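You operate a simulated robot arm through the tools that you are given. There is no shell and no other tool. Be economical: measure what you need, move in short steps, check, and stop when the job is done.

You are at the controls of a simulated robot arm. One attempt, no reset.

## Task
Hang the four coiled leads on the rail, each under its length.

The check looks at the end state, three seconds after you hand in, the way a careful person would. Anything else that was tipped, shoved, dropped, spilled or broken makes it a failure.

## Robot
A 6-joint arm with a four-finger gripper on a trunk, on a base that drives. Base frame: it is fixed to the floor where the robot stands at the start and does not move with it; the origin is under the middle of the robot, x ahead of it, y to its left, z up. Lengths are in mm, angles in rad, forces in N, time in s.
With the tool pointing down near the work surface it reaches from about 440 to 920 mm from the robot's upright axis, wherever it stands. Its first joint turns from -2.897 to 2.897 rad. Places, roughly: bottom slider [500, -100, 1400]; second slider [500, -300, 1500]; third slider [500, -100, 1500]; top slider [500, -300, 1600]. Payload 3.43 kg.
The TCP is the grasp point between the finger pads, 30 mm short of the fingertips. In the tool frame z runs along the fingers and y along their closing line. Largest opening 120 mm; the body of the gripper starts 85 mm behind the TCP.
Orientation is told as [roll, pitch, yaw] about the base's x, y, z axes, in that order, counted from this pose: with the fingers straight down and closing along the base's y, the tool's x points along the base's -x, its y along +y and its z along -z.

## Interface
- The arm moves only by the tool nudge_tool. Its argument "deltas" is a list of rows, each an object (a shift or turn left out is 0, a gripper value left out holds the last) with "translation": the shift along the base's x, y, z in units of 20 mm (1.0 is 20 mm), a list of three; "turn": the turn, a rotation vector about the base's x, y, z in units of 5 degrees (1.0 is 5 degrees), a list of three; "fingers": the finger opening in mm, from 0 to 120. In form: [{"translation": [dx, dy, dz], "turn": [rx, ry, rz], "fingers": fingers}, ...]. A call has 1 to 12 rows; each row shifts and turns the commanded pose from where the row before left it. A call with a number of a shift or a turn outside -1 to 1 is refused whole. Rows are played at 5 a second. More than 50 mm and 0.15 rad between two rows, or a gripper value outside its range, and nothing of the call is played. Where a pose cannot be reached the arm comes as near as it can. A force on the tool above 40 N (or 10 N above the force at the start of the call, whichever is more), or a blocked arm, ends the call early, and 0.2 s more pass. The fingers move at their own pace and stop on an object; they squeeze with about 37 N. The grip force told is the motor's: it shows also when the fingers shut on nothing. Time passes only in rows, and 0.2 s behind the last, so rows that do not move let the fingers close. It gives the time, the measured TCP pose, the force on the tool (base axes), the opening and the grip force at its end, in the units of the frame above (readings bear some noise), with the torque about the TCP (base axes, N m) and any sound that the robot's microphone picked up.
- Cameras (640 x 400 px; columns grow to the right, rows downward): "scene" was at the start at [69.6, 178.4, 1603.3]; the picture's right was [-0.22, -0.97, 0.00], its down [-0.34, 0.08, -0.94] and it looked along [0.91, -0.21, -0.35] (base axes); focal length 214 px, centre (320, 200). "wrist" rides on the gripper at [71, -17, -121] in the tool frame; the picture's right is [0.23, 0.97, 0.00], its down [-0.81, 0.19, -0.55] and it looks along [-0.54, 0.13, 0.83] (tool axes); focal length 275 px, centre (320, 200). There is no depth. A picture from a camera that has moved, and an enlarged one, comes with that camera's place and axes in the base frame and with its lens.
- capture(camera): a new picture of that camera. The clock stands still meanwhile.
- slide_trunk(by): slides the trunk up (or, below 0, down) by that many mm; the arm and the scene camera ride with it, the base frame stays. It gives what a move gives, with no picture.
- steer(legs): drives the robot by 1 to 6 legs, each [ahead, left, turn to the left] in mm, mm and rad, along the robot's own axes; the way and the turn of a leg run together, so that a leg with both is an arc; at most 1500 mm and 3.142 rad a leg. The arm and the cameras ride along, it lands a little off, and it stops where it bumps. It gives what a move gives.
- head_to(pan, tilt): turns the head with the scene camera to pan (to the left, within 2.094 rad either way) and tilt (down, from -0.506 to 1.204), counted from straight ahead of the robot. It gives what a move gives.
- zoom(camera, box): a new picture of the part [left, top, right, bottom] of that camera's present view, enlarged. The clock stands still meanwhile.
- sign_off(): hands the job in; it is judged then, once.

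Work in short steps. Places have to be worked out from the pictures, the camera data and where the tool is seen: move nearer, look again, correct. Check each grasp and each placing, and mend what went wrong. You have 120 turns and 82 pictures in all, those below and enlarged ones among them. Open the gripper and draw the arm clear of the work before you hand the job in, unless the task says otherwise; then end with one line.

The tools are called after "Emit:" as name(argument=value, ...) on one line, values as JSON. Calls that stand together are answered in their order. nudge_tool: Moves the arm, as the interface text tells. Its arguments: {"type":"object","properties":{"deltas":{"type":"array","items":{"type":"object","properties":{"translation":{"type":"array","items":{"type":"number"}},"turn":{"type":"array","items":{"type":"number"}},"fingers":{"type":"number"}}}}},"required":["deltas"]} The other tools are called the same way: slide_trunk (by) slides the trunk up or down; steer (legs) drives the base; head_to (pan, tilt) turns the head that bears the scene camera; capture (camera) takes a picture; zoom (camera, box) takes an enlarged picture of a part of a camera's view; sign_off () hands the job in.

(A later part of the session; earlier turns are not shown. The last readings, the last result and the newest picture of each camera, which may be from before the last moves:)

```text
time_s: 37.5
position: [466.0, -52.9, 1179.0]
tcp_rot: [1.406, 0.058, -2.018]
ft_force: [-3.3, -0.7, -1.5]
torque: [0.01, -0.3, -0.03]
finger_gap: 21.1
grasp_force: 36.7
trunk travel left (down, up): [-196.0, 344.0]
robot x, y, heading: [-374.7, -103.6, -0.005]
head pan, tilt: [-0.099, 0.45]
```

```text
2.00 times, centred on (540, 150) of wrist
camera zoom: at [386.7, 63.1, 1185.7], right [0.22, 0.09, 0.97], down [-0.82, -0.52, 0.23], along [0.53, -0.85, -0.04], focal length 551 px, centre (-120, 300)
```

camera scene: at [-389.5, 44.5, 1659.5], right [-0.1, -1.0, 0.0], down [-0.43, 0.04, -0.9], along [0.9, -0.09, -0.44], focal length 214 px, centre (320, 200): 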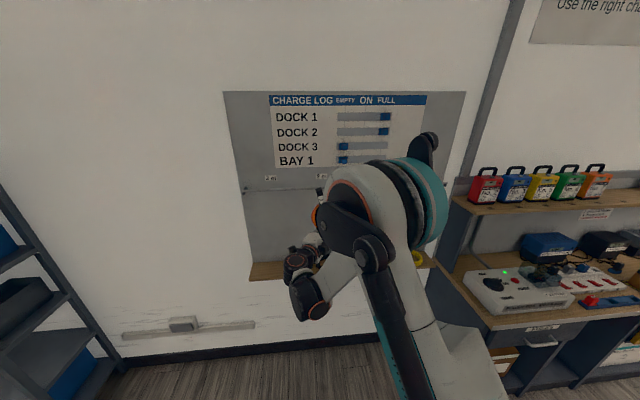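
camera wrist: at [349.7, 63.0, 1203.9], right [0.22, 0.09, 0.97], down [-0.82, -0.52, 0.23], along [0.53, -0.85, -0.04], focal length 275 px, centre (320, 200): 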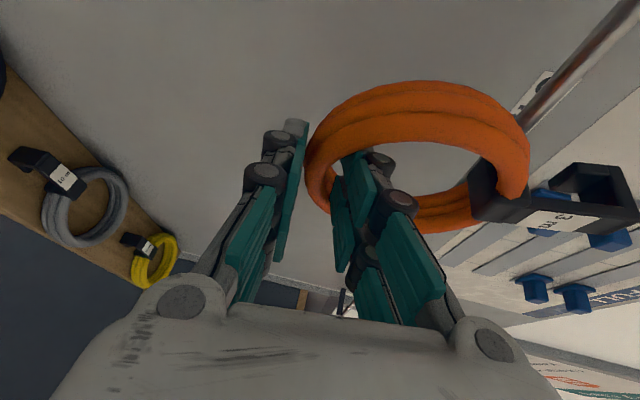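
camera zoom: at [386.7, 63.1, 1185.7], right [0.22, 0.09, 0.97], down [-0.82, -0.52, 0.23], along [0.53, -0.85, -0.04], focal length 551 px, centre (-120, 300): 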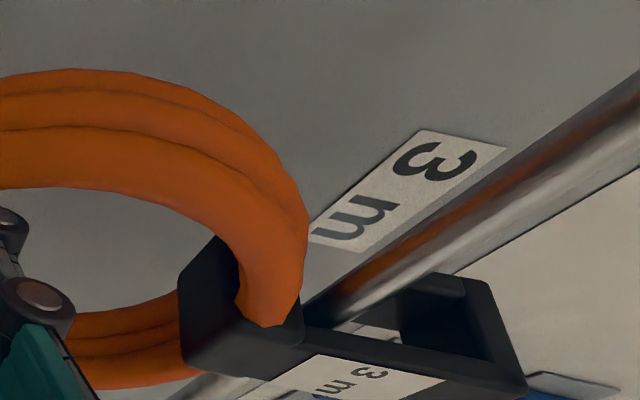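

Light contact with the arm (~4 N). I lower 10 mm and check that the lip passes behind the rail.

Emit:
nudge_tool(deltas=[{"translation": [-0.1, 0, -0.2]}, {"translation": [0, 0, -0.2]}, {"translation": [0, 0, -0.2]}])

Emit:
zoom(camera="wrist", box=[440, 50, 640, 250])

```text
time_s: 38.3
position: [464.4, -53.5, 1166.6]
tcp_rot: [1.408, 0.06, -2.02]
ft_force: [-1.3, 0.0, -2.9]
torque: [0.01, -0.01, 0.0]
finger_gap: 21.6
grasp_force: 37.2
trunk travel left (down, up): [-196.0, 344.0]
robot x, y, heading: [-374.7, -106.2, 0.003]
head pan, tilt: [-0.099, 0.45]
```

```text
2.00 times, centred on (540, 150) of wrist
camera zoom: at [385.1, 63.0, 1173.8], right [0.22, 0.09, 0.97], down [-0.82, -0.52, 0.23], along [0.53, -0.85, -0.04], focal length 551 px, centre (-120, 300)
```

zoom: 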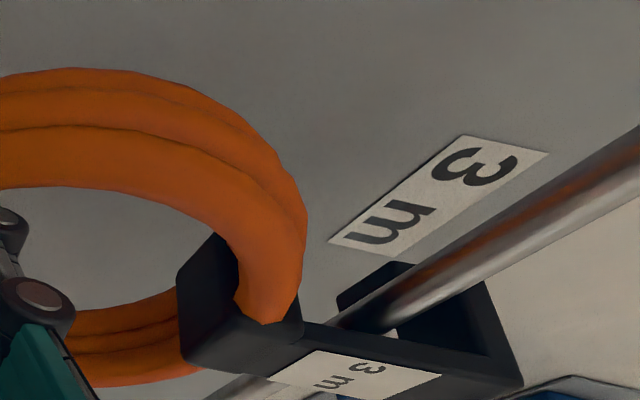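

The lip is now behind the rail. I continue lowering until the hook seats.

Emit:
nudge_tool(deltas=[{"translation": [0, 0, -0.25]}, {"translation": [0, 0, -0.25]}, {"translation": [0, 0, -0.2]}])

Emit:
zoom(camera="wrist", box=[440, 50, 640, 250])

```text
time_s: 39.1
position: [464.0, -52.5, 1153.6]
tcp_rot: [1.407, 0.059, -2.019]
ft_force: [-1.0, 0.5, -2.9]
torque: [0.02, -0.09, -0.02]
finger_gap: 21.1
grasp_force: 37.5
trunk travel left (down, up): [-196.0, 344.0]
robot x, y, heading: [-373.5, -103.8, -0.001]
head pan, tilt: [-0.099, 0.45]
```

```text
2.00 times, centred on (540, 150) of wrist
camera zoom: at [385.3, 63.1, 1159.9], right [0.22, 0.09, 0.97], down [-0.82, -0.52, 0.23], along [0.53, -0.85, -0.04], focal length 551 px, centre (-120, 300)
```

zoom: 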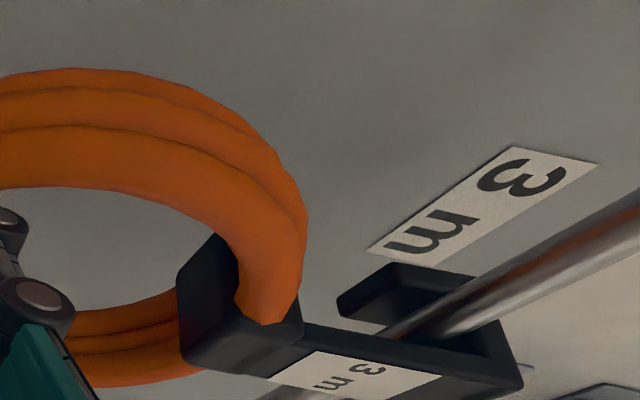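

Rail well inside the hook. I lower in 2 mm steps until contact.

Emit:
nudge_tool(deltas=[{"translation": [0, 0, -0.15]}, {"translation": [0, 0, -0.15]}, {"translation": [0, 0, 0]}])

Emit:
nudge_tool(deltas=[{"translation": [0, 0, -0.1]}, {"translation": [0, 0, -0.1]}, {"translation": [0, 0, 0]}])

```text
time_s: 39.9
position: [463.9, -52.9, 1147.6]
tcp_rot: [1.409, 0.059, -2.017]
ft_force: [1.5, -0.2, 13.0]
torque: [0.11, -0.03, 0.01]
finger_gap: 20.9
grasp_force: 37.6
trunk travel left (down, up): [-196.0, 344.0]
robot x, y, heading: [-375.4, -102.5, 0.001]
head pan, tilt: [-0.099, 0.45]
```

```text
time_s: 40.5
position: [463.5, -50.5, 1147.1]
tcp_rot: [1.413, 0.053, -2.012]
ft_force: [2.5, 2.4, 24.3]
torque: [-0.22, -0.15, 0.0]
finger_gap: 19.9
grasp_force: 37.0
trunk travel left (down, up): [-196.0, 344.0]
robot x, y, heading: [-365.3, -103.6, 0.003]
head pan, tilt: [-0.099, 0.45]
stopped in row 2: the force on the tool passed its limit at 43 N (the readings are from after the stop); the commanded pose is now the measured one
```

Seated (upward force). I relieve slightly, open the fingers, and withdraw along the tool axis.

Emit:
nudge_tool(deltas=[{"translation": [0, 0, 0.1]}, {"fingers": 30}, {"fingers": 48}, {"fingers": 48}, {"fingers": 48}])

Emit:
zoom(camera="wrist", box=[240, 20, 640, 270])

```text
time_s: 41.7
position: [465.2, -52.3, 1147.9]
tcp_rot: [1.409, 0.056, -2.017]
ft_force: [0.2, 0.5, -0.5]
torque: [-0.01, 0.02, 0.0]
finger_gap: 48.1
grasp_force: 0.0
trunk travel left (down, up): [-196.0, 344.0]
robot x, y, heading: [-374.8, -103.4, 0.0]
head pan, tilt: [-0.099, 0.45]
```

```text
1.60 times, centred on (440, 145) of wrist
camera zoom: at [385.5, 63.8, 1153.2], right [0.22, 0.09, 0.97], down [-0.82, -0.52, 0.23], along [0.53, -0.85, -0.04], focal length 440 px, centre (128, 288)
```

zoom: 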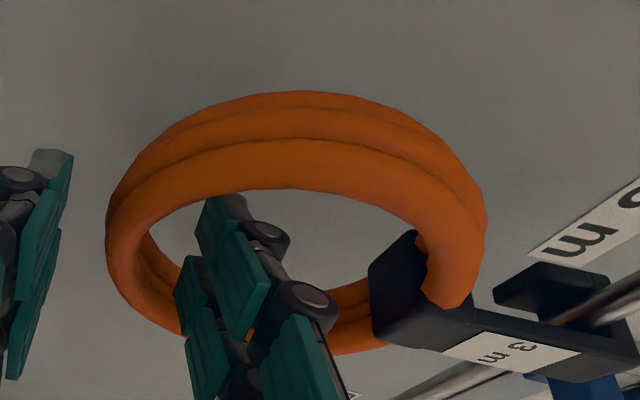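

It is hanging free. Now I withdraw along the tool axis.

Emit:
nudge_tool(deltas=[{"translation": [-0.89, 0.42, 0.16]}, {"translation": [-0.89, 0.42, 0.16]}, {"translation": [-0.89, 0.42, 0.16]}, {"translation": [-0.89, 0.42, 0.16]}])

Emit:
steer(legs=[[-150, 0, 0]])

Emit:
capture(camera="scene")

```text
time_s: 42.7
position: [394.3, -22.8, 1160.9]
tcp_rot: [1.396, 0.043, -2.011]
ft_force: [0.9, 0.2, 0.3]
torque: [-0.02, 0.05, 0.01]
finger_gap: 48.1
grasp_force: 0.1
out of reach, approached as far as the arm can: row 4
trunk travel left (down, up): [-196.0, 344.0]
robot x, y, heading: [-370.9, -106.2, 0.001]
head pan, tilt: [-0.099, 0.45]
```

```text
time_s: 44.1
position: [243.2, -20.3, 1159.6]
tcp_rot: [1.399, 0.044, -2.009]
ft_force: [0.1, -0.4, 0.4]
torque: [0.03, 0.0, 0.0]
finger_gap: 48.0
grasp_force: 0.1
trunk travel left (down, up): [-196.0, 344.0]
robot x, y, heading: [-522.8, -102.5, 0.005]
head pan, tilt: [-0.099, 0.45]
```

```text
40 pictures are left
camera scene: at [-453.7, 84.3, 1640.5], right [-0.1, -1.0, 0.0], down [-0.43, 0.04, -0.9], along [0.9, -0.09, -0.43], focal length 214 px, centre (320, 200)
```

scene: 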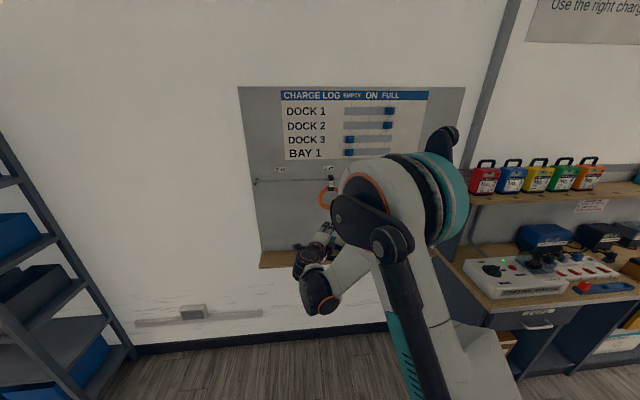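

Orange is hung under 3 m. Now I turn the tool back to the pick attitude (pitch +82°, then yaw +86°), well clear of the wall.

Emit:
nudge_tool(deltas=[{"translation": [-0.5, 0, 0], "turn": [0, 1, 0]}, {"translation": [-0.5, 0, 0], "turn": [0, 1, 0]}, {"translation": [-0.5, 0, 0], "turn": [0, 1, 0]}, {"translation": [-0.5, 0, 0], "turn": [0, 1, 0]}, {"translation": [-0.5, 0, 0], "turn": [0, 1, 0]}, {"translation": [-0.5, 0, 0], "turn": [0, 1, 0]}, {"translation": [-0.5, 0, 0], "turn": [0, 1, 0]}, {"translation": [-0.5, 0, 0], "turn": [0, 1, 0]}])

Emit:
nudge_tool(deltas=[{"translation": [-0.2, 0, 0], "turn": [0, 1, 0]}, {"translation": [-0.2, 0, 0], "turn": [0, 1, 0]}, {"translation": [-0.2, 0, 0], "turn": [0, 1, 0]}, {"translation": [-0.2, 0, 0], "turn": [0, 1, 0]}, {"translation": [-0.2, 0, 0], "turn": [0, 1, 0]}, {"translation": [-0.2, 0, 0], "turn": [0, 1, 0]}, {"translation": [-0.2, 0, 0], "turn": [0, 1, 0]}, {"translation": [-0.2, 0, 0], "turn": [0, 1, 0]}, {"translation": [0, 0, 0], "turn": [0, 0.4, 0], "fingers": 44}])

Emit:
nudge_tool(deltas=[{"turn": [0, 0, 1]}, {"turn": [0, 0, 1]}, {"turn": [0, 0, 1]}, {"turn": [0, 0, 1]}, {"turn": [0, 0, 1]}, {"turn": [0, 0, 1]}, {"turn": [0, 0, 1]}, {"turn": [0, 0, 1]}, {"turn": [0, 0, 1]}])

Emit:
nudge_tool(deltas=[{"turn": [0, 0, 1]}, {"turn": [0, 0, 1]}, {"turn": [0, 0, 1]}, {"turn": [0, 0, 1]}, {"turn": [0, 0, 1]}, {"turn": [0, 0, 1]}, {"turn": [0, 0, 1]}, {"turn": [0, 0, 1]}, {"turn": [0, 0, 0.3]}, {"turn": [0, -1, 0]}])

Emit:
slide_trunk(by=-196)

```text
time_s: 45.9
position: [162.7, -20.0, 1159.3]
tcp_rot: [0.753, -0.242, -1.943]
ft_force: [0.4, 0.2, 0.8]
torque: [-0.01, -0.03, 0.0]
finger_gap: 48.0
grasp_force: 0.0
trunk travel left (down, up): [-196.0, 344.0]
robot x, y, heading: [-521.6, -105.9, 0.004]
head pan, tilt: [-0.099, 0.45]
```

```text
time_s: 47.9
position: [131.0, -19.7, 1159.2]
tcp_rot: [-0.002, -0.426, -1.682]
ft_force: [0.3, 0.1, -0.4]
torque: [-0.02, 0.03, 0.0]
finger_gap: 44.2
grasp_force: 0.0
trunk travel left (down, up): [-196.0, 344.0]
robot x, y, heading: [-522.5, -103.2, 0.003]
head pan, tilt: [-0.099, 0.45]
```

```text
time_s: 49.9
position: [130.8, -20.3, 1158.7]
tcp_rot: [0.0, -0.429, -0.894]
ft_force: [-0.3, 1.1, 0.1]
torque: [0.04, 0.0, -0.02]
finger_gap: 44.3
grasp_force: 0.1
trunk travel left (down, up): [-196.0, 344.0]
robot x, y, heading: [-524.0, -103.0, 0.002]
head pan, tilt: [-0.099, 0.45]
```

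```text
time_s: 52.1
position: [131.1, -20.3, 1159.9]
tcp_rot: [0.014, -0.513, -0.179]
ft_force: [-0.4, -0.3, -0.4]
torque: [0.0, -0.01, 0.02]
finger_gap: 43.9
grasp_force: 0.1
trunk travel left (down, up): [-196.0, 344.0]
robot x, y, heading: [-520.1, -108.3, 0.001]
head pan, tilt: [-0.099, 0.45]
```

```text
time_s: 54.2
position: [130.0, -20.1, 964.3]
tcp_rot: [0.016, -0.513, -0.18]
ft_force: [-0.2, 0.0, 0.6]
torque: [-0.01, 0.0, -0.01]
finger_gap: 44.2
grasp_force: 0.0
trunk travel left (down, up): [0.0, 540.0]
robot x, y, heading: [-522.0, -109.2, -0.001]
head pan, tilt: [-0.099, 0.45]
```

I drive to hover near the black lead: ahead 300, right 108.

Emit:
steer(legs=[[0, -108, 0], [300, 0, 0]])

Emit:
capture(camera="wrist")

```text
time_s: 57.0
position: [428.3, -127.1, 962.6]
tcp_rot: [0.015, -0.514, -0.178]
ft_force: [0.3, -0.4, 0.5]
torque: [-0.03, 0.02, -0.03]
finger_gap: 43.9
grasp_force: 0.0
trunk travel left (down, up): [0.0, 540.0]
robot x, y, heading: [-221.9, -212.3, 0.003]
head pan, tilt: [-0.099, 0.45]
```

```text
39 pictures are left
camera wrist: at [306.8, -125.5, 1033.3], right [-0.03, 0.99, -0.1], down [0.46, 0.1, 0.88], along [0.89, -0.02, -0.46], focal length 275 px, centre (320, 200)
```

wrist: 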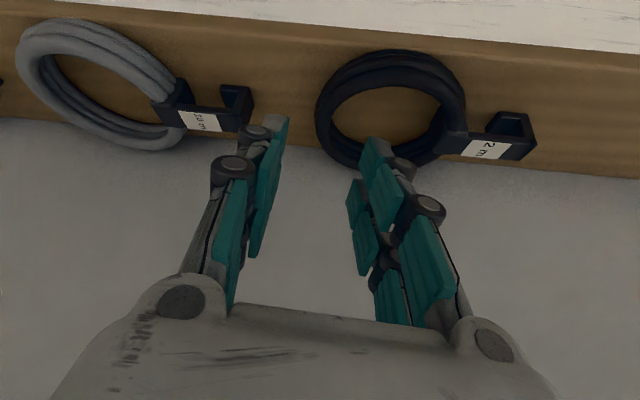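

Black tag at about (484,1) and centre at about (460,−87), the same relative pose as orange. I go to TCP (454,−131) and descend to z≈892.

Emit:
nudge_tool(deltas=[{"translation": [0.65, -0.1, -0.95]}, {"translation": [0.65, -0.1, -0.95]}, {"translation": [0, 0, -0.6]}, {"translation": [0, 0, -0.5]}, {"translation": [0, 0, -0.45]}])

Emit:
capture(camera="wrist")

```text
time_s: 58.2
position: [455.6, -131.2, 894.5]
tcp_rot: [0.018, -0.515, -0.178]
ft_force: [1.5, 0.7, 0.7]
torque: [0.03, 0.03, -0.05]
finger_gap: 45.1
grasp_force: 0.5
trunk travel left (down, up): [0.0, 540.0]
robot x, y, heading: [-226.8, -213.0, 0.002]
head pan, tilt: [-0.099, 0.45]
```

```text
38 pictures are left
camera wrist: at [333.5, -129.4, 964.4], right [-0.03, 0.99, -0.1], down [0.46, 0.1, 0.88], along [0.89, -0.02, -0.46], focal length 275 px, centre (320, 200)
```

wrist: 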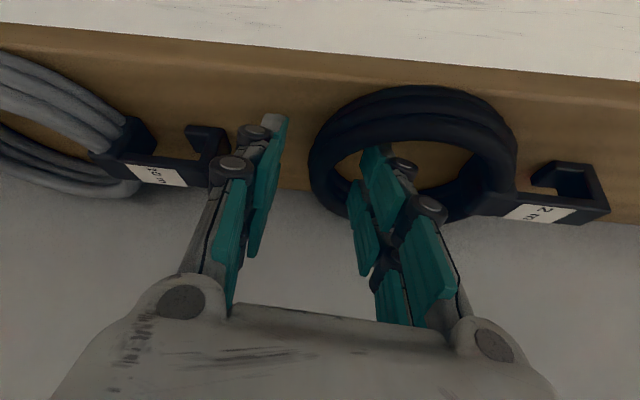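

Well placed. I close, lift with the trunk, then back the base off.

Emit:
nudge_tool(deltas=[{"translation": [0, 0, -0.15], "fingers": 44}, {"fingers": 25}, {"fingers": 0}, {"fingers": 0}, {"fingers": 0}])

Emit:
slide_trunk(by=50)

Emit:
steer(legs=[[-260, 0, 0]])

Emit:
capture(camera="wrist")

```text
time_s: 59.5
position: [454.7, -131.8, 892.2]
tcp_rot: [0.015, -0.513, -0.178]
ft_force: [0.3, -0.8, -0.9]
torque: [-0.25, 0.07, 0.01]
finger_gap: 23.2
grasp_force: 37.1
trunk travel left (down, up): [0.0, 540.0]
robot x, y, heading: [-223.6, -216.2, 0.007]
head pan, tilt: [-0.099, 0.45]
```

```text
time_s: 60.4
position: [457.5, -132.1, 942.1]
tcp_rot: [0.018, -0.512, -0.179]
ft_force: [-0.2, 0.7, -3.4]
torque: [-0.19, 0.01, 0.05]
finger_gap: 23.2
grasp_force: 36.9
trunk travel left (down, up): [-50.0, 490.0]
robot x, y, heading: [-222.4, -213.7, 0.009]
head pan, tilt: [-0.099, 0.45]
```

```text
time_s: 62.2
position: [195.0, -131.1, 941.5]
tcp_rot: [0.016, -0.512, -0.176]
ft_force: [-0.1, -0.3, -2.8]
torque: [-0.21, 0.08, -0.02]
finger_gap: 23.1
grasp_force: 37.2
trunk travel left (down, up): [-50.0, 490.0]
robot x, y, heading: [-485.4, -215.7, 0.001]
head pan, tilt: [-0.099, 0.45]
```

```text
37 pictures are left
camera wrist: at [73.4, -129.8, 1011.2], right [-0.03, 0.99, -0.1], down [0.46, 0.1, 0.88], along [0.89, -0.02, -0.46], focal length 275 px, centre (320, 200)
```

wrist: 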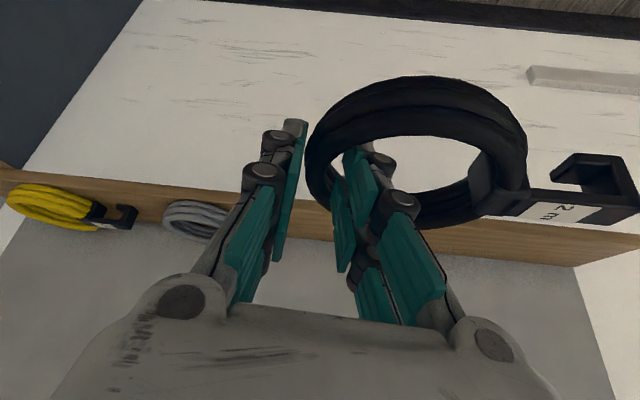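

Identical grasp to orange. I yaw −89° then pitch −90° while extending, as before.

Emit:
nudge_tool(deltas=[{"turn": [0, 0, -1]}, {"turn": [0, 0, -1]}, {"turn": [0, 0, -1]}, {"turn": [0, 0, -1]}, {"turn": [0, 0, -1]}, {"turn": [0, 0, -1]}, {"turn": [0, 0, -1]}, {"turn": [0, 0, -1]}, {"turn": [0, 0, -1]}])

Emit:
nudge_tool(deltas=[{"turn": [0, 0, -1]}, {"turn": [0, 0, -1]}, {"turn": [0, 0, -1]}, {"turn": [0, 0, -1]}, {"turn": [0, 0, -1]}, {"turn": [0, 0, -1]}, {"turn": [0, 0, -1]}, {"turn": [0, 0, -1]}, {"turn": [0, 0, -0.6]}])

Emit:
nudge_tool(deltas=[{"translation": [0.35, 0, 0], "turn": [0, -1, 0]}, {"translation": [0.35, 0, 0], "turn": [0, -1, 0]}, {"translation": [0.35, 0, 0], "turn": [0, -1, 0]}, {"translation": [0.35, 0, 0], "turn": [0, -1, 0]}, {"translation": [0.35, 0, 0], "turn": [0, -1, 0]}, {"translation": [0.35, 0, 0], "turn": [0, -1, 0]}, {"translation": [0.35, 0, 0], "turn": [0, -1, 0]}, {"translation": [0.35, 0, 0], "turn": [0, -1, 0]}, {"translation": [0.35, 0, 0], "turn": [0, -1, 0]}])

Emit:
nudge_tool(deltas=[{"translation": [0.35, 0, 0], "turn": [0, -1, 0]}, {"translation": [0.35, 0, 0], "turn": [0, -1, 0]}, {"translation": [0.35, 0, 0], "turn": [0, -1, 0]}, {"translation": [0.35, 0, 0], "turn": [0, -1, 0]}, {"translation": [0.35, 0, 0], "turn": [0, -1, 0]}, {"translation": [0.35, 0, 0], "turn": [0, -1, 0]}, {"translation": [0.35, 0, 0], "turn": [0, -1, 0]}, {"translation": [0.35, 0, 0], "turn": [0, -1, 0]}, {"translation": [0.35, 0, 0], "turn": [0, -1, 0]}])

```text
time_s: 64.2
position: [196.1, -131.7, 941.6]
tcp_rot: [0.018, -0.512, -0.963]
ft_force: [-0.2, 0.3, -2.8]
torque: [-0.12, 0.14, 0.02]
finger_gap: 23.3
grasp_force: 36.5
trunk travel left (down, up): [-50.0, 490.0]
robot x, y, heading: [-487.7, -214.1, 0.005]
head pan, tilt: [-0.099, 0.45]
```

```text
time_s: 66.2
position: [196.2, -131.4, 942.0]
tcp_rot: [0.014, -0.513, -1.714]
ft_force: [-0.1, -0.6, -3.0]
torque: [0.03, 0.22, 0.01]
finger_gap: 23.0
grasp_force: 37.2
trunk travel left (down, up): [-50.0, 490.0]
robot x, y, heading: [-484.0, -210.5, 0.004]
head pan, tilt: [-0.099, 0.45]
```

```text
time_s: 68.2
position: [258.9, -132.5, 941.5]
tcp_rot: [0.831, -0.262, -2.038]
ft_force: [-0.4, 0.0, -3.9]
torque: [0.04, 0.19, -0.01]
finger_gap: 22.9
grasp_force: 37.0
trunk travel left (down, up): [-50.0, 490.0]
robot x, y, heading: [-485.2, -213.0, 0.01]
head pan, tilt: [-0.099, 0.45]
```

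```text
time_s: 70.2
position: [318.8, -143.2, 941.6]
tcp_rot: [1.394, 0.03, -2.076]
ft_force: [-0.7, 0.8, -3.2]
torque: [0.01, 0.09, -0.01]
finger_gap: 23.0
grasp_force: 37.3
out of reach, approached as far as the arm can: row 8, 9
trunk travel left (down, up): [-50.0, 490.0]
robot x, y, heading: [-485.7, -218.4, 0.006]
head pan, tilt: [-0.099, 0.45]
```

Same attitude as orange. I extend a bit, raise the trunk so the mouth is at rail height, and drive left to the 2 m label, staying back from the rail.

Emit:
nudge_tool(deltas=[{"translation": [0.8, 0, 0], "turn": [0, -0.5, 0]}, {"translation": [0.8, 0, 0], "turn": [0, -0.5, 0]}])

Emit:
slide_trunk(by=237)

Emit:
steer(legs=[[0, 328, 0]])

```text
time_s: 70.8
position: [346.8, -157.9, 941.7]
tcp_rot: [1.416, 0.025, -2.062]
ft_force: [0.1, 0.6, -2.9]
torque: [0.0, 0.1, -0.01]
finger_gap: 22.9
grasp_force: 36.8
out of reach, approached as far as the arm can: row 1, 2
trunk travel left (down, up): [-50.0, 490.0]
robot x, y, heading: [-481.9, -213.1, 0.005]
head pan, tilt: [-0.099, 0.45]
```

```text
time_s: 73.3
position: [348.5, -157.8, 1177.4]
tcp_rot: [1.417, 0.027, -2.062]
ft_force: [-0.5, -0.8, -3.1]
torque: [0.03, 0.11, -0.02]
finger_gap: 22.8
grasp_force: 37.3
trunk travel left (down, up): [-287.0, 253.0]
robot x, y, heading: [-484.1, -215.6, 0.007]
head pan, tilt: [-0.099, 0.45]
```

```text
time_s: 75.5
position: [346.2, 171.6, 1178.5]
tcp_rot: [1.414, 0.025, -2.06]
ft_force: [-0.6, 0.1, -2.7]
torque: [0.06, 0.09, 0.02]
finger_gap: 22.7
grasp_force: 37.0
trunk travel left (down, up): [-287.0, 253.0]
robot x, y, heading: [-487.1, 111.8, 0.006]
head pan, tilt: [-0.099, 0.45]
```

I drive ahead to just short of the rail, then check the scene and wrist views.

Emit:
steer(legs=[[85, 10, 0]])

Emit:
zoom(camera="scene", box=[300, 150, 396, 210])

Emit:
zoom(camera="wrist", box=[440, 50, 640, 250])

```text
time_s: 76.6
position: [433.6, 181.4, 1176.5]
tcp_rot: [1.413, 0.025, -2.061]
ft_force: [0.2, 0.2, -3.2]
torque: [0.02, 0.12, -0.01]
finger_gap: 22.5
grasp_force: 37.0
trunk travel left (down, up): [-287.0, 253.0]
robot x, y, heading: [-403.5, 122.7, -0.001]
head pan, tilt: [-0.099, 0.45]
```

```text
6.67 times, centred on (348, 180) of scene
camera zoom: at [-328.2, 315.4, 1731.2], right [-0.09, -1.0, 0.0], down [-0.44, 0.04, -0.9], along [0.9, -0.08, -0.44], focal length 1430 px, centre (133, 333)
```

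zoom: 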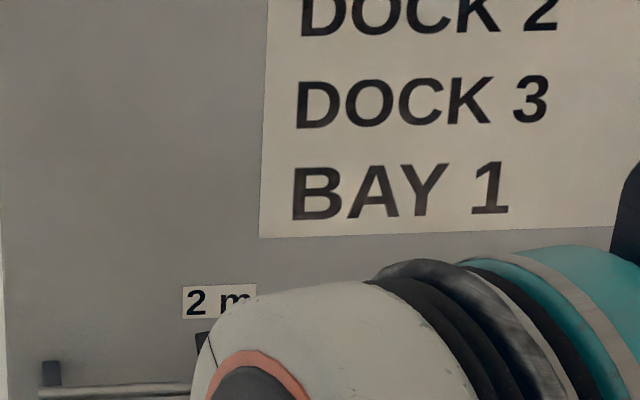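

```text
2.00 times, centred on (540, 150) of wrist
camera zoom: at [359.7, 301.1, 1180.8], right [0.23, 0.11, 0.97], down [-0.84, -0.48, 0.25], along [0.49, -0.87, -0.02], focal length 551 px, centre (-120, 300)
```

zoom: 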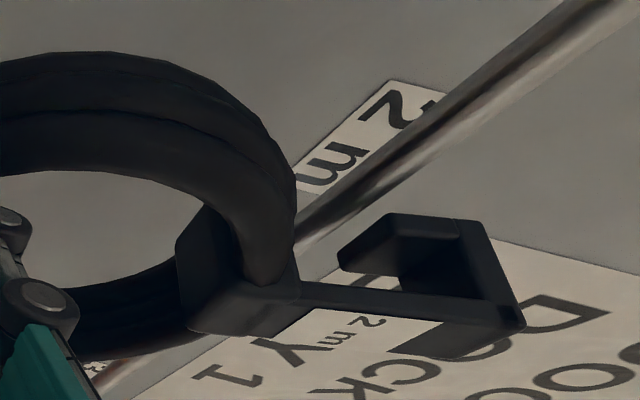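

The black lead leans forward a few degrees more than orange did, so contact should come near TCP x≈450. I raise 4 mm and creep ahead.

Emit:
nudge_tool(deltas=[{"translation": [0, 0, 0.2]}])

Emit:
steer(legs=[[9, 0, 0]])

Emit:
zoom(camera="wrist", box=[440, 50, 640, 250])

```text
time_s: 77.0
position: [432.8, 182.0, 1182.0]
tcp_rot: [1.416, 0.027, -2.06]
ft_force: [0.4, 0.5, -3.6]
torque: [-0.01, 0.08, -0.01]
finger_gap: 22.7
grasp_force: 36.9
trunk travel left (down, up): [-287.0, 253.0]
robot x, y, heading: [-400.4, 123.6, 0.002]
head pan, tilt: [-0.099, 0.45]
```

```text
time_s: 77.7
position: [443.2, 181.2, 1181.0]
tcp_rot: [1.415, 0.025, -2.061]
ft_force: [0.0, 0.4, -2.6]
torque: [0.03, 0.07, -0.04]
finger_gap: 22.5
grasp_force: 37.2
trunk travel left (down, up): [-287.0, 253.0]
robot x, y, heading: [-392.6, 122.3, 0.011]
head pan, tilt: [-0.099, 0.45]
```

```text
2.00 times, centred on (540, 150) of wrist
camera zoom: at [368.5, 300.9, 1185.0], right [0.23, 0.11, 0.97], down [-0.84, -0.48, 0.25], along [0.49, -0.87, -0.02], focal length 551 px, centre (-120, 300)
```

zoom: 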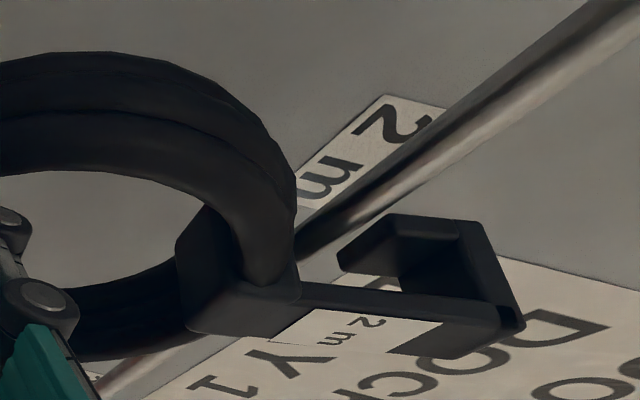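

Geometry matches orange's approach with about a 10 mm offset. I creep on with force watching.

Emit:
nudge_tool(deltas=[{"translation": [0.15, 0, 0]}, {"translation": [0.15, 0, 0]}, {"translation": [0.15, 0, 0]}, {"translation": [0, 0, 0]}])

Emit:
zoom(camera="wrist", box=[440, 50, 640, 250])

```text
time_s: 78.7
position: [450.4, 181.1, 1182.3]
tcp_rot: [1.416, 0.024, -2.062]
ft_force: [0.7, -0.3, -2.0]
torque: [0.0, 0.05, 0.0]
finger_gap: 22.6
grasp_force: 37.0
trunk travel left (down, up): [-287.0, 253.0]
robot x, y, heading: [-393.1, 123.3, 0.006]
head pan, tilt: [-0.099, 0.45]
```

```text
2.00 times, centred on (540, 150) of wrist
camera zoom: at [376.6, 301.0, 1185.8], right [0.23, 0.11, 0.97], down [-0.84, -0.48, 0.25], along [0.49, -0.87, -0.02], focal length 551 px, centre (-120, 300)
```

zoom: 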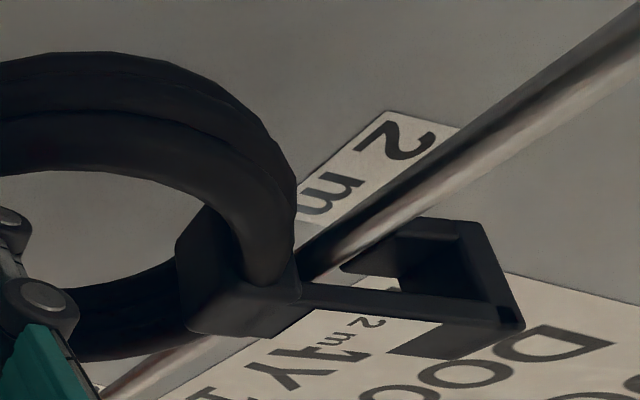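

The rail is entering the mouth. A few more mm to arm contact.

Emit:
nudge_tool(deltas=[{"translation": [0.12, 0, 0]}, {"translation": [0.12, 0, 0]}, {"translation": [0, 0, 0]}])

Emit:
nudge_tool(deltas=[{"translation": [0.12, 0, 0]}, {"translation": [0.12, 0, 0]}, {"translation": [0, 0, 0]}])

Emit:
zoom(camera="wrist", box=[440, 50, 640, 250])

```text
time_s: 79.5
position: [455.1, 180.5, 1183.0]
tcp_rot: [1.414, 0.027, -2.061]
ft_force: [-4.3, 0.6, -3.0]
torque: [-0.01, -0.32, -0.04]
finger_gap: 22.6
grasp_force: 37.1
trunk travel left (down, up): [-287.0, 253.0]
robot x, y, heading: [-391.3, 126.5, 0.002]
head pan, tilt: [-0.099, 0.45]
```

```text
time_s: 80.3
position: [459.1, 182.0, 1182.1]
tcp_rot: [1.416, 0.027, -2.06]
ft_force: [-3.4, 1.0, -3.3]
torque: [-0.13, -0.35, 0.01]
finger_gap: 22.6
grasp_force: 37.0
trunk travel left (down, up): [-287.0, 253.0]
robot x, y, heading: [-391.9, 127.0, 0.008]
head pan, tilt: [-0.099, 0.45]
```

```text
2.00 times, centred on (540, 150) of wrist
camera zoom: at [386.0, 301.2, 1186.0], right [0.23, 0.11, 0.97], down [-0.84, -0.48, 0.25], along [0.49, -0.87, -0.02], focal length 551 px, centre (-120, 300)
```

zoom: 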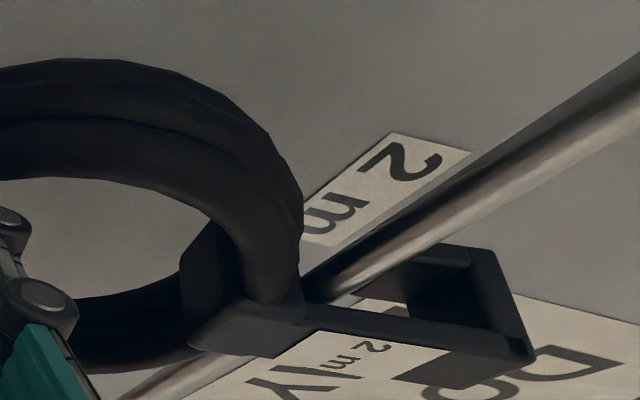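

Arm contact made, and the lead straightened in the grip. I lower, watching that the lip passes behind.

Emit:
nudge_tool(deltas=[{"translation": [0.1, 0, 0]}, {"translation": [-0.08, 0, -0.2]}, {"translation": [0, 0, -0.2]}, {"translation": [0, 0, -0.25]}])

Emit:
zoom(camera="wrist", box=[440, 50, 640, 250])

```text
time_s: 81.3
position: [460.5, 182.3, 1169.2]
tcp_rot: [1.415, 0.027, -2.061]
ft_force: [-0.5, 1.5, -2.4]
torque: [0.02, 0.07, -0.01]
finger_gap: 22.3
grasp_force: 37.0
trunk travel left (down, up): [-287.0, 253.0]
robot x, y, heading: [-388.5, 123.3, 0.002]
head pan, tilt: [-0.099, 0.45]
```

```text
2.00 times, centred on (540, 150) of wrist
camera zoom: at [386.7, 300.7, 1172.6], right [0.23, 0.11, 0.97], down [-0.84, -0.48, 0.25], along [0.49, -0.87, -0.02], focal length 551 px, centre (-120, 300)
```

zoom: 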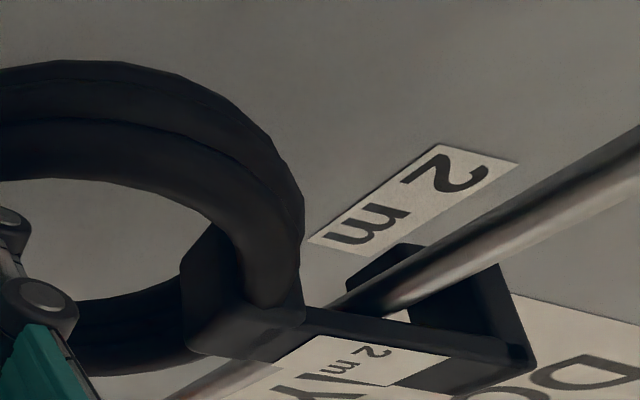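

The lip is behind the rail, as with orange. I lower to seat (expected near TCP z≈1150).

Emit:
nudge_tool(deltas=[{"translation": [0, 0, -0.25]}, {"translation": [0, 0, -0.25]}, {"translation": [0, 0, -0.2]}, {"translation": [0, 0, -0.1]}, {"translation": [0, 0, 0]}])

Emit:
nudge_tool(deltas=[{"translation": [0, 0, -0.1]}, {"translation": [0, 0, -0.1]}, {"translation": [0, 0, 0]}])

```text
time_s: 82.5
position: [460.0, 180.1, 1154.6]
tcp_rot: [1.417, 0.026, -2.062]
ft_force: [0.2, 0.1, -2.0]
torque: [0.0, 0.08, 0.0]
finger_gap: 22.4
grasp_force: 36.9
trunk travel left (down, up): [-287.0, 253.0]
robot x, y, heading: [-390.9, 124.9, 0.001]
head pan, tilt: [-0.099, 0.45]
```

```text
time_s: 83.3
position: [460.0, 181.3, 1149.8]
tcp_rot: [1.415, 0.026, -2.062]
ft_force: [1.1, -0.9, 1.6]
torque: [0.12, 0.13, -0.02]
finger_gap: 22.2
grasp_force: 37.1
trunk travel left (down, up): [-287.0, 253.0]
robot x, y, heading: [-387.9, 126.6, 0.004]
head pan, tilt: [-0.099, 0.45]
```

Seated. I open and withdraw along the tool axis, then back the base off.

Emit:
nudge_tool(deltas=[{"translation": [0, 0, -0.03], "fingers": 30}, {"fingers": 48}, {"fingers": 48}, {"fingers": 48}])

Emit:
nudge_tool(deltas=[{"translation": [-0.87, 0.46, 0.15]}, {"translation": [-0.87, 0.46, 0.15]}, {"translation": [-0.87, 0.46, 0.15]}, {"translation": [-0.87, 0.46, 0.15]}])

Emit:
steer(legs=[[-180, 0, 0]])

Emit:
capture(camera="scene")

```text
time_s: 84.3
position: [460.2, 182.8, 1150.6]
tcp_rot: [1.416, 0.025, -2.061]
ft_force: [-0.6, 0.4, 1.2]
torque: [-0.02, -0.01, 0.02]
finger_gap: 48.2
grasp_force: 0.0
trunk travel left (down, up): [-287.0, 253.0]
robot x, y, heading: [-389.0, 123.1, 0.004]
head pan, tilt: [-0.099, 0.45]
```

```text
time_s: 85.3
position: [390.8, 215.9, 1160.5]
tcp_rot: [1.403, 0.015, -2.056]
ft_force: [-0.3, -0.4, -0.4]
torque: [-0.01, 0.03, 0.01]
finger_gap: 48.1
grasp_force: 0.0
trunk travel left (down, up): [-287.0, 253.0]
robot x, y, heading: [-392.1, 124.2, 0.008]
head pan, tilt: [-0.099, 0.45]
```

```text
time_s: 86.9
position: [247.5, 248.0, 1160.8]
tcp_rot: [1.406, 0.016, -2.023]
ft_force: [0.9, 0.4, 0.2]
torque: [0.03, 0.01, 0.01]
finger_gap: 48.1
grasp_force: 0.1
trunk travel left (down, up): [-287.0, 253.0]
robot x, y, heading: [-533.8, 131.9, 0.04]
head pan, tilt: [-0.099, 0.45]
stopped in leg 1: the robot was blocked; the commanded pose is now the measured one
```

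```text
30 pictures are left
camera scene: at [-469.8, 324.1, 1731.6], right [-0.06, -1.0, 0.0], down [-0.43, 0.03, -0.9], along [0.9, -0.06, -0.43], focal length 214 px, centre (320, 200)
```

scene: 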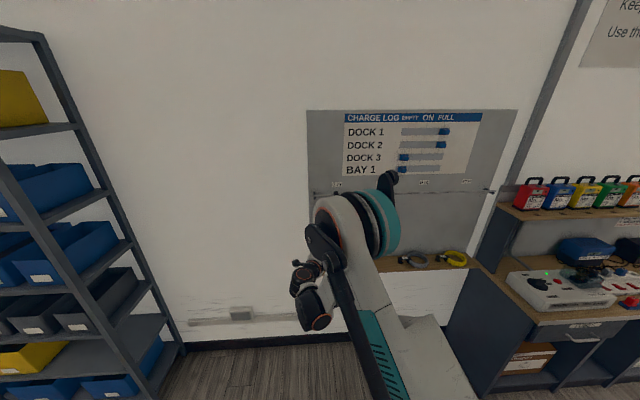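

The base bumped something behind at x≈−534. I move forward 30 and look back to check it.

Emit:
steer(legs=[[30, 0, 0]])

Emit:
head_to(pan=-2.09, tilt=0.6)

Emit:
capture(camera="scene")

Emit:
head_to(pan=2.09, tilt=0.6)

Emit:
capture(camera="scene")

```text
time_s: 87.8
position: [279.7, 248.8, 1159.3]
tcp_rot: [1.404, 0.014, -2.024]
ft_force: [0.0, 0.0, -0.2]
torque: [0.0, -0.03, 0.01]
finger_gap: 48.0
grasp_force: 0.0
trunk travel left (down, up): [-287.0, 253.0]
robot x, y, heading: [-503.5, 135.1, 0.036]
head pan, tilt: [-0.099, 0.45]
```

```text
time_s: 89.7
position: [277.8, 249.8, 1160.7]
tcp_rot: [1.404, 0.015, -2.026]
ft_force: [-0.1, 0.1, 0.0]
torque: [-0.02, -0.02, -0.01]
finger_gap: 48.0
grasp_force: 0.0
trunk travel left (down, up): [-287.0, 253.0]
robot x, y, heading: [-500.3, 134.3, 0.031]
head pan, tilt: [-2.089, 0.6]
```

```text
29 pictures are left
camera scene: at [-571.9, 253.6, 1717.9], right [-0.89, 0.46, 0.0], down [0.26, 0.5, -0.83], along [-0.38, -0.73, -0.56], focal length 214 px, centre (320, 200)
```

scene: 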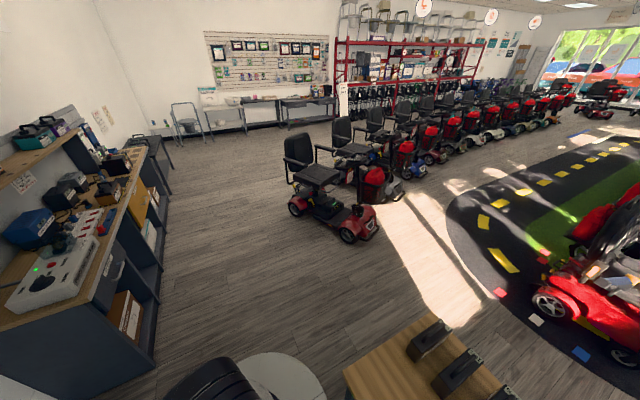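

```text
time_s: 93.1
position: [278.0, 248.9, 1160.1]
tcp_rot: [1.406, 0.014, -2.025]
ft_force: [0.8, 0.0, 0.2]
torque: [0.01, -0.02, 0.02]
finger_gap: 48.0
grasp_force: 0.1
trunk travel left (down, up): [-287.0, 253.0]
robot x, y, heading: [-500.2, 133.8, 0.034]
head pan, tilt: [2.089, 0.6]
```

```text
28 pictures are left
camera scene: at [-577.4, 407.1, 1717.9], right [0.85, 0.53, 0.0], down [0.3, -0.48, -0.83], along [-0.43, 0.7, -0.56], focal length 214 px, centre (320, 200)
```

scene: 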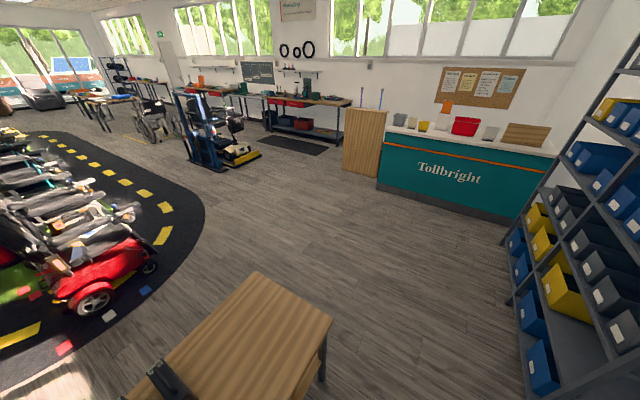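

The table behind and the chargers on it stand undisturbed. I face the head forward again, square the heading, and turn the tool back to pick attitude.

Emit:
head_to(pan=-0.1, tilt=0.45)

Emit:
steer(legs=[[0, -100, -0.033]])

Emit:
nudge_tool(deltas=[{"translation": [-0.5, 0, 0], "turn": [0, 1, 0]}, {"translation": [-0.5, 0, 0], "turn": [0, 1, 0]}, {"translation": [-0.5, 0, 0], "turn": [0, 1, 0]}, {"translation": [-0.5, 0, 0], "turn": [0, 1, 0]}, {"translation": [-0.5, 0, 0], "turn": [0, 1, 0]}, {"translation": [-0.5, 0, 0], "turn": [0, 1, 0]}, {"translation": [-0.5, 0, 0], "turn": [0, 1, 0]}, {"translation": [-0.5, 0, 0], "turn": [0, 1, 0]}])

Emit:
nudge_tool(deltas=[{"translation": [-0.2, 0, 0], "turn": [0, 1, 0]}, {"translation": [-0.2, 0, 0], "turn": [0, 1, 0]}, {"translation": [-0.2, 0, 0], "turn": [0, 1, 0]}, {"translation": [-0.2, 0, 0], "turn": [0, 1, 0]}, {"translation": [-0.2, 0, 0], "turn": [0, 1, 0]}, {"translation": [-0.2, 0, 0], "turn": [0, 1, 0]}, {"translation": [-0.2, 0, 0], "turn": [0, 1, 0]}, {"translation": [-0.2, 0, 0], "turn": [0, 1, 0]}, {"translation": [0, 0, 0], "turn": [0, 0.4, 0], "fingers": 44}])

Emit:
nudge_tool(deltas=[{"turn": [0, 0, 1]}, {"turn": [0, 0, 1]}, {"turn": [0, 0, 1]}, {"turn": [0, 0, 1]}, {"turn": [0, 0, 1]}, {"turn": [0, 0, 1]}, {"turn": [0, 0, 1]}, {"turn": [0, 0, 1]}, {"turn": [0, 0, 1]}])

Emit:
nudge_tool(deltas=[{"turn": [0, 0, 1]}, {"turn": [0, 0, 1]}, {"turn": [0, 0, 1]}, {"turn": [0, 0, 1]}, {"turn": [0, 0, 1]}, {"turn": [0, 0, 1]}, {"turn": [0, 0, 1]}, {"turn": [0, 0, 1]}, {"turn": [0, -0.4, 0]}])

Emit:
slide_trunk(by=-196)

```text
time_s: 95.1
position: [276.2, 249.4, 1159.6]
tcp_rot: [1.404, 0.015, -2.024]
ft_force: [0.0, 0.1, -0.4]
torque: [-0.01, 0.02, -0.01]
finger_gap: 48.1
grasp_force: 0.1
trunk travel left (down, up): [-287.0, 253.0]
robot x, y, heading: [-505.6, 133.0, 0.038]
head pan, tilt: [-0.099, 0.45]
```

```text
time_s: 96.3
position: [282.6, 121.1, 1161.1]
tcp_rot: [1.402, 0.016, -2.057]
ft_force: [0.3, -0.6, 0.7]
torque: [-0.02, -0.01, 0.05]
finger_gap: 47.7
grasp_force: 0.2
trunk travel left (down, up): [-287.0, 253.0]
robot x, y, heading: [-501.3, 32.7, 0.001]
head pan, tilt: [-0.099, 0.45]
```

```text
time_s: 98.1
position: [201.7, 122.0, 1160.1]
tcp_rot: [0.769, -0.294, -1.965]
ft_force: [0.0, -0.4, -1.0]
torque: [0.03, 0.01, 0.02]
finger_gap: 48.0
grasp_force: 0.0
trunk travel left (down, up): [-287.0, 253.0]
robot x, y, heading: [-502.3, 31.7, 0.004]
head pan, tilt: [-0.099, 0.45]
```

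```text
time_s: 100.1
position: [171.5, 122.9, 1160.0]
tcp_rot: [-0.001, -0.48, -1.66]
ft_force: [-0.2, 0.3, 0.6]
torque: [-0.02, -0.03, 0.0]
finger_gap: 44.0
grasp_force: 0.1
trunk travel left (down, up): [-287.0, 253.0]
robot x, y, heading: [-496.9, 35.8, 0.004]
head pan, tilt: [-0.099, 0.45]
```

```text
time_s: 102.1
position: [171.2, 122.4, 1160.7]
tcp_rot: [-0.001, -0.481, -0.874]
ft_force: [0.2, 0.2, 0.2]
torque: [-0.01, -0.02, 0.0]
finger_gap: 43.7
grasp_force: 0.0
trunk travel left (down, up): [-287.0, 253.0]
robot x, y, heading: [-503.0, 35.2, 0.003]
head pan, tilt: [-0.099, 0.45]
```

```text
time_s: 104.1
position: [169.5, 123.0, 1161.8]
tcp_rot: [0.006, -0.513, -0.181]
ft_force: [0.4, -0.4, -0.2]
torque: [0.0, 0.01, -0.02]
finger_gap: 44.1
grasp_force: 0.1
trunk travel left (down, up): [-287.0, 253.0]
robot x, y, heading: [-499.1, 34.0, 0.006]
head pan, tilt: [-0.099, 0.45]
```

```text
time_s: 106.2
position: [170.2, 123.9, 965.0]
tcp_rot: [0.007, -0.514, -0.181]
ft_force: [0.2, -0.6, -1.2]
torque: [0.02, 0.01, -0.01]
finger_gap: 44.1
grasp_force: 0.1
trunk travel left (down, up): [-91.0, 449.0]
robot x, y, heading: [-501.7, 33.0, 0.003]
head pan, tilt: [-0.099, 0.45]
```

Now I drive to hover at the grey lead, TCP ≈(430,−363,965), and look.

Emit:
steer(legs=[[0, -487, 0], [260, 0, 0]])

Emit:
capture(camera="wrist")

Emit:
capture(camera="scene")

```text
time_s: 110.6
position: [431.0, -373.6, 965.3]
tcp_rot: [0.006, -0.514, -0.183]
ft_force: [-1.1, 0.8, 0.1]
torque: [-0.03, 0.0, 0.0]
finger_gap: 43.8
grasp_force: 0.1
trunk travel left (down, up): [-91.0, 449.0]
robot x, y, heading: [-244.4, -462.0, 0.002]
head pan, tilt: [-0.099, 0.45]
```

```text
27 pictures are left
camera wrist: at [307.6, -370.3, 1034.0], right [-0.02, 0.99, -0.11], down [0.46, 0.11, 0.88], along [0.89, -0.03, -0.46], focal length 275 px, centre (320, 200)
```

wrist: 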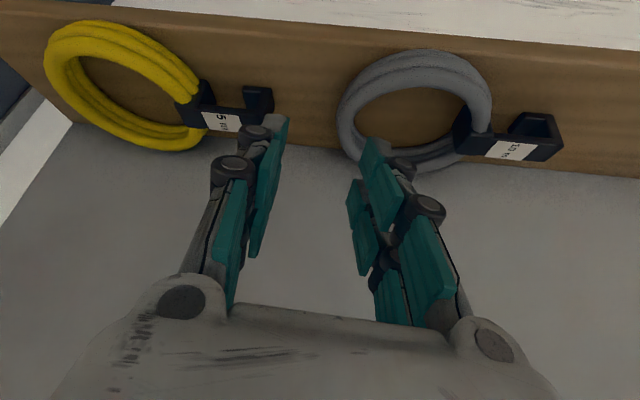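

```text
26 pictures are left
camera scene: at [-171.5, -271.4, 1535.4], right [-0.1, -0.99, 0.0], down [-0.43, 0.04, -0.9], along [0.9, -0.09, -0.44], focal length 214 px, centre (320, 200)
```

scene: 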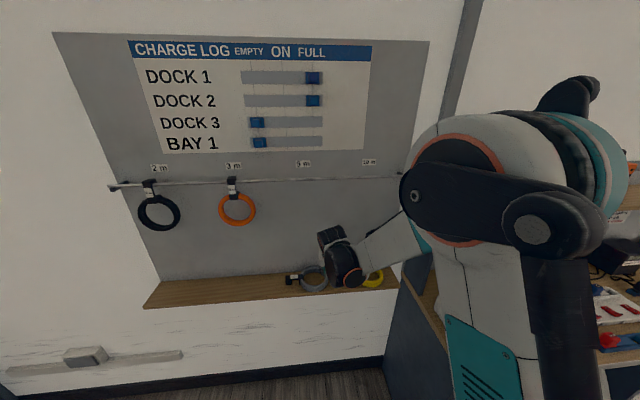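

Both hung leads look right. The grey lead needs +10 mm in y; I move over it and descend.

Emit:
nudge_tool(deltas=[{"translation": [0.57, 0.26, -0.95]}, {"translation": [0.57, 0.26, -0.95]}, {"translation": [0, 0, -0.6]}, {"translation": [0, 0, -0.5]}, {"translation": [0, 0, -0.5]}])

Emit:
capture(camera="wrist")

```text
time_s: 111.8
position: [452.7, -364.7, 892.9]
tcp_rot: [0.005, -0.515, -0.185]
ft_force: [1.7, 0.8, 0.7]
torque: [0.02, -0.08, -0.09]
finger_gap: 44.3
grasp_force: 0.0
trunk travel left (down, up): [-91.0, 449.0]
robot x, y, heading: [-241.3, -463.9, 0.001]
head pan, tilt: [-0.099, 0.45]
```

```text
25 pictures are left
camera wrist: at [330.4, -360.2, 963.2], right [-0.02, 0.99, -0.11], down [0.46, 0.11, 0.88], along [0.89, -0.03, -0.46], focal length 275 px, centre (320, 200)
```

wrist: 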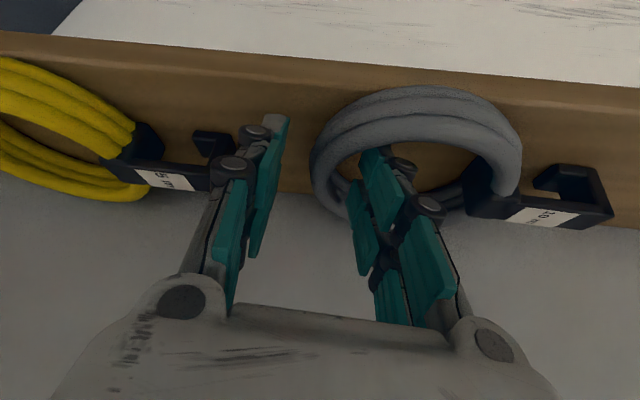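

Same placement as before. I grip, lift with the trunk, back off, and turn the robot −0.25 rad so the elbow stays away from the right-hand bench.

Emit:
nudge_tool(deltas=[{"translation": [0, 0, -0.05]}, {"fingers": 25}, {"fingers": 0}, {"fingers": 0}, {"fingers": 0}])

Emit:
slide_trunk(by=50)

Emit:
steer(legs=[[-250, 0, 0], [0, 0, -0.25]])

Emit:
capture(camera="wrist")

```text
time_s: 113.0
position: [453.6, -364.0, 893.7]
tcp_rot: [0.007, -0.516, -0.186]
ft_force: [1.2, -1.6, 2.3]
torque: [-0.31, 0.13, 0.03]
finger_gap: 22.1
grasp_force: 37.0
trunk travel left (down, up): [-91.0, 449.0]
robot x, y, heading: [-242.3, -465.5, 0.003]
head pan, tilt: [-0.099, 0.45]
```

```text
time_s: 113.9
position: [452.5, -365.2, 943.0]
tcp_rot: [0.006, -0.513, -0.185]
ft_force: [0.8, -0.5, -4.0]
torque: [-0.22, 0.04, 0.03]
finger_gap: 22.1
grasp_force: 37.5
trunk travel left (down, up): [-141.0, 399.0]
robot x, y, heading: [-240.8, -462.5, -0.003]
head pan, tilt: [-0.099, 0.45]
```

```text
time_s: 116.6
position: [205.8, -540.4, 943.9]
tcp_rot: [0.008, -0.516, -0.436]
ft_force: [0.3, 0.3, -2.5]
torque: [-0.17, 0.04, -0.01]
finger_gap: 22.0
grasp_force: 36.9
trunk travel left (down, up): [-141.0, 399.0]
robot x, y, heading: [-495.2, -459.1, -0.255]
head pan, tilt: [-0.099, 0.45]
```

```text
24 pictures are left
camera wrist: at [88.6, -505.7, 1012.9], right [0.23, 0.97, -0.11], down [0.47, -0.01, 0.88], along [0.85, -0.25, -0.46], focal length 275 px, centre (320, 200)
```

wrist: 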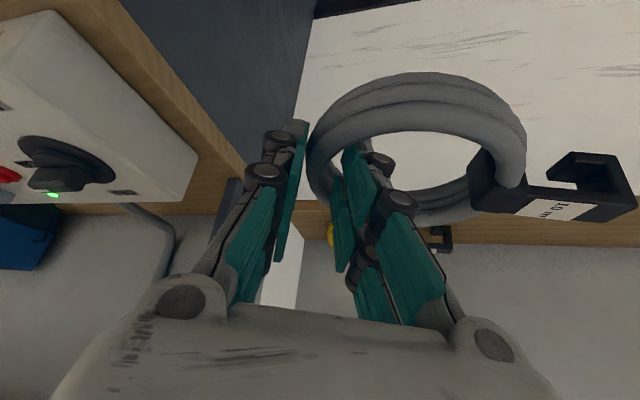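

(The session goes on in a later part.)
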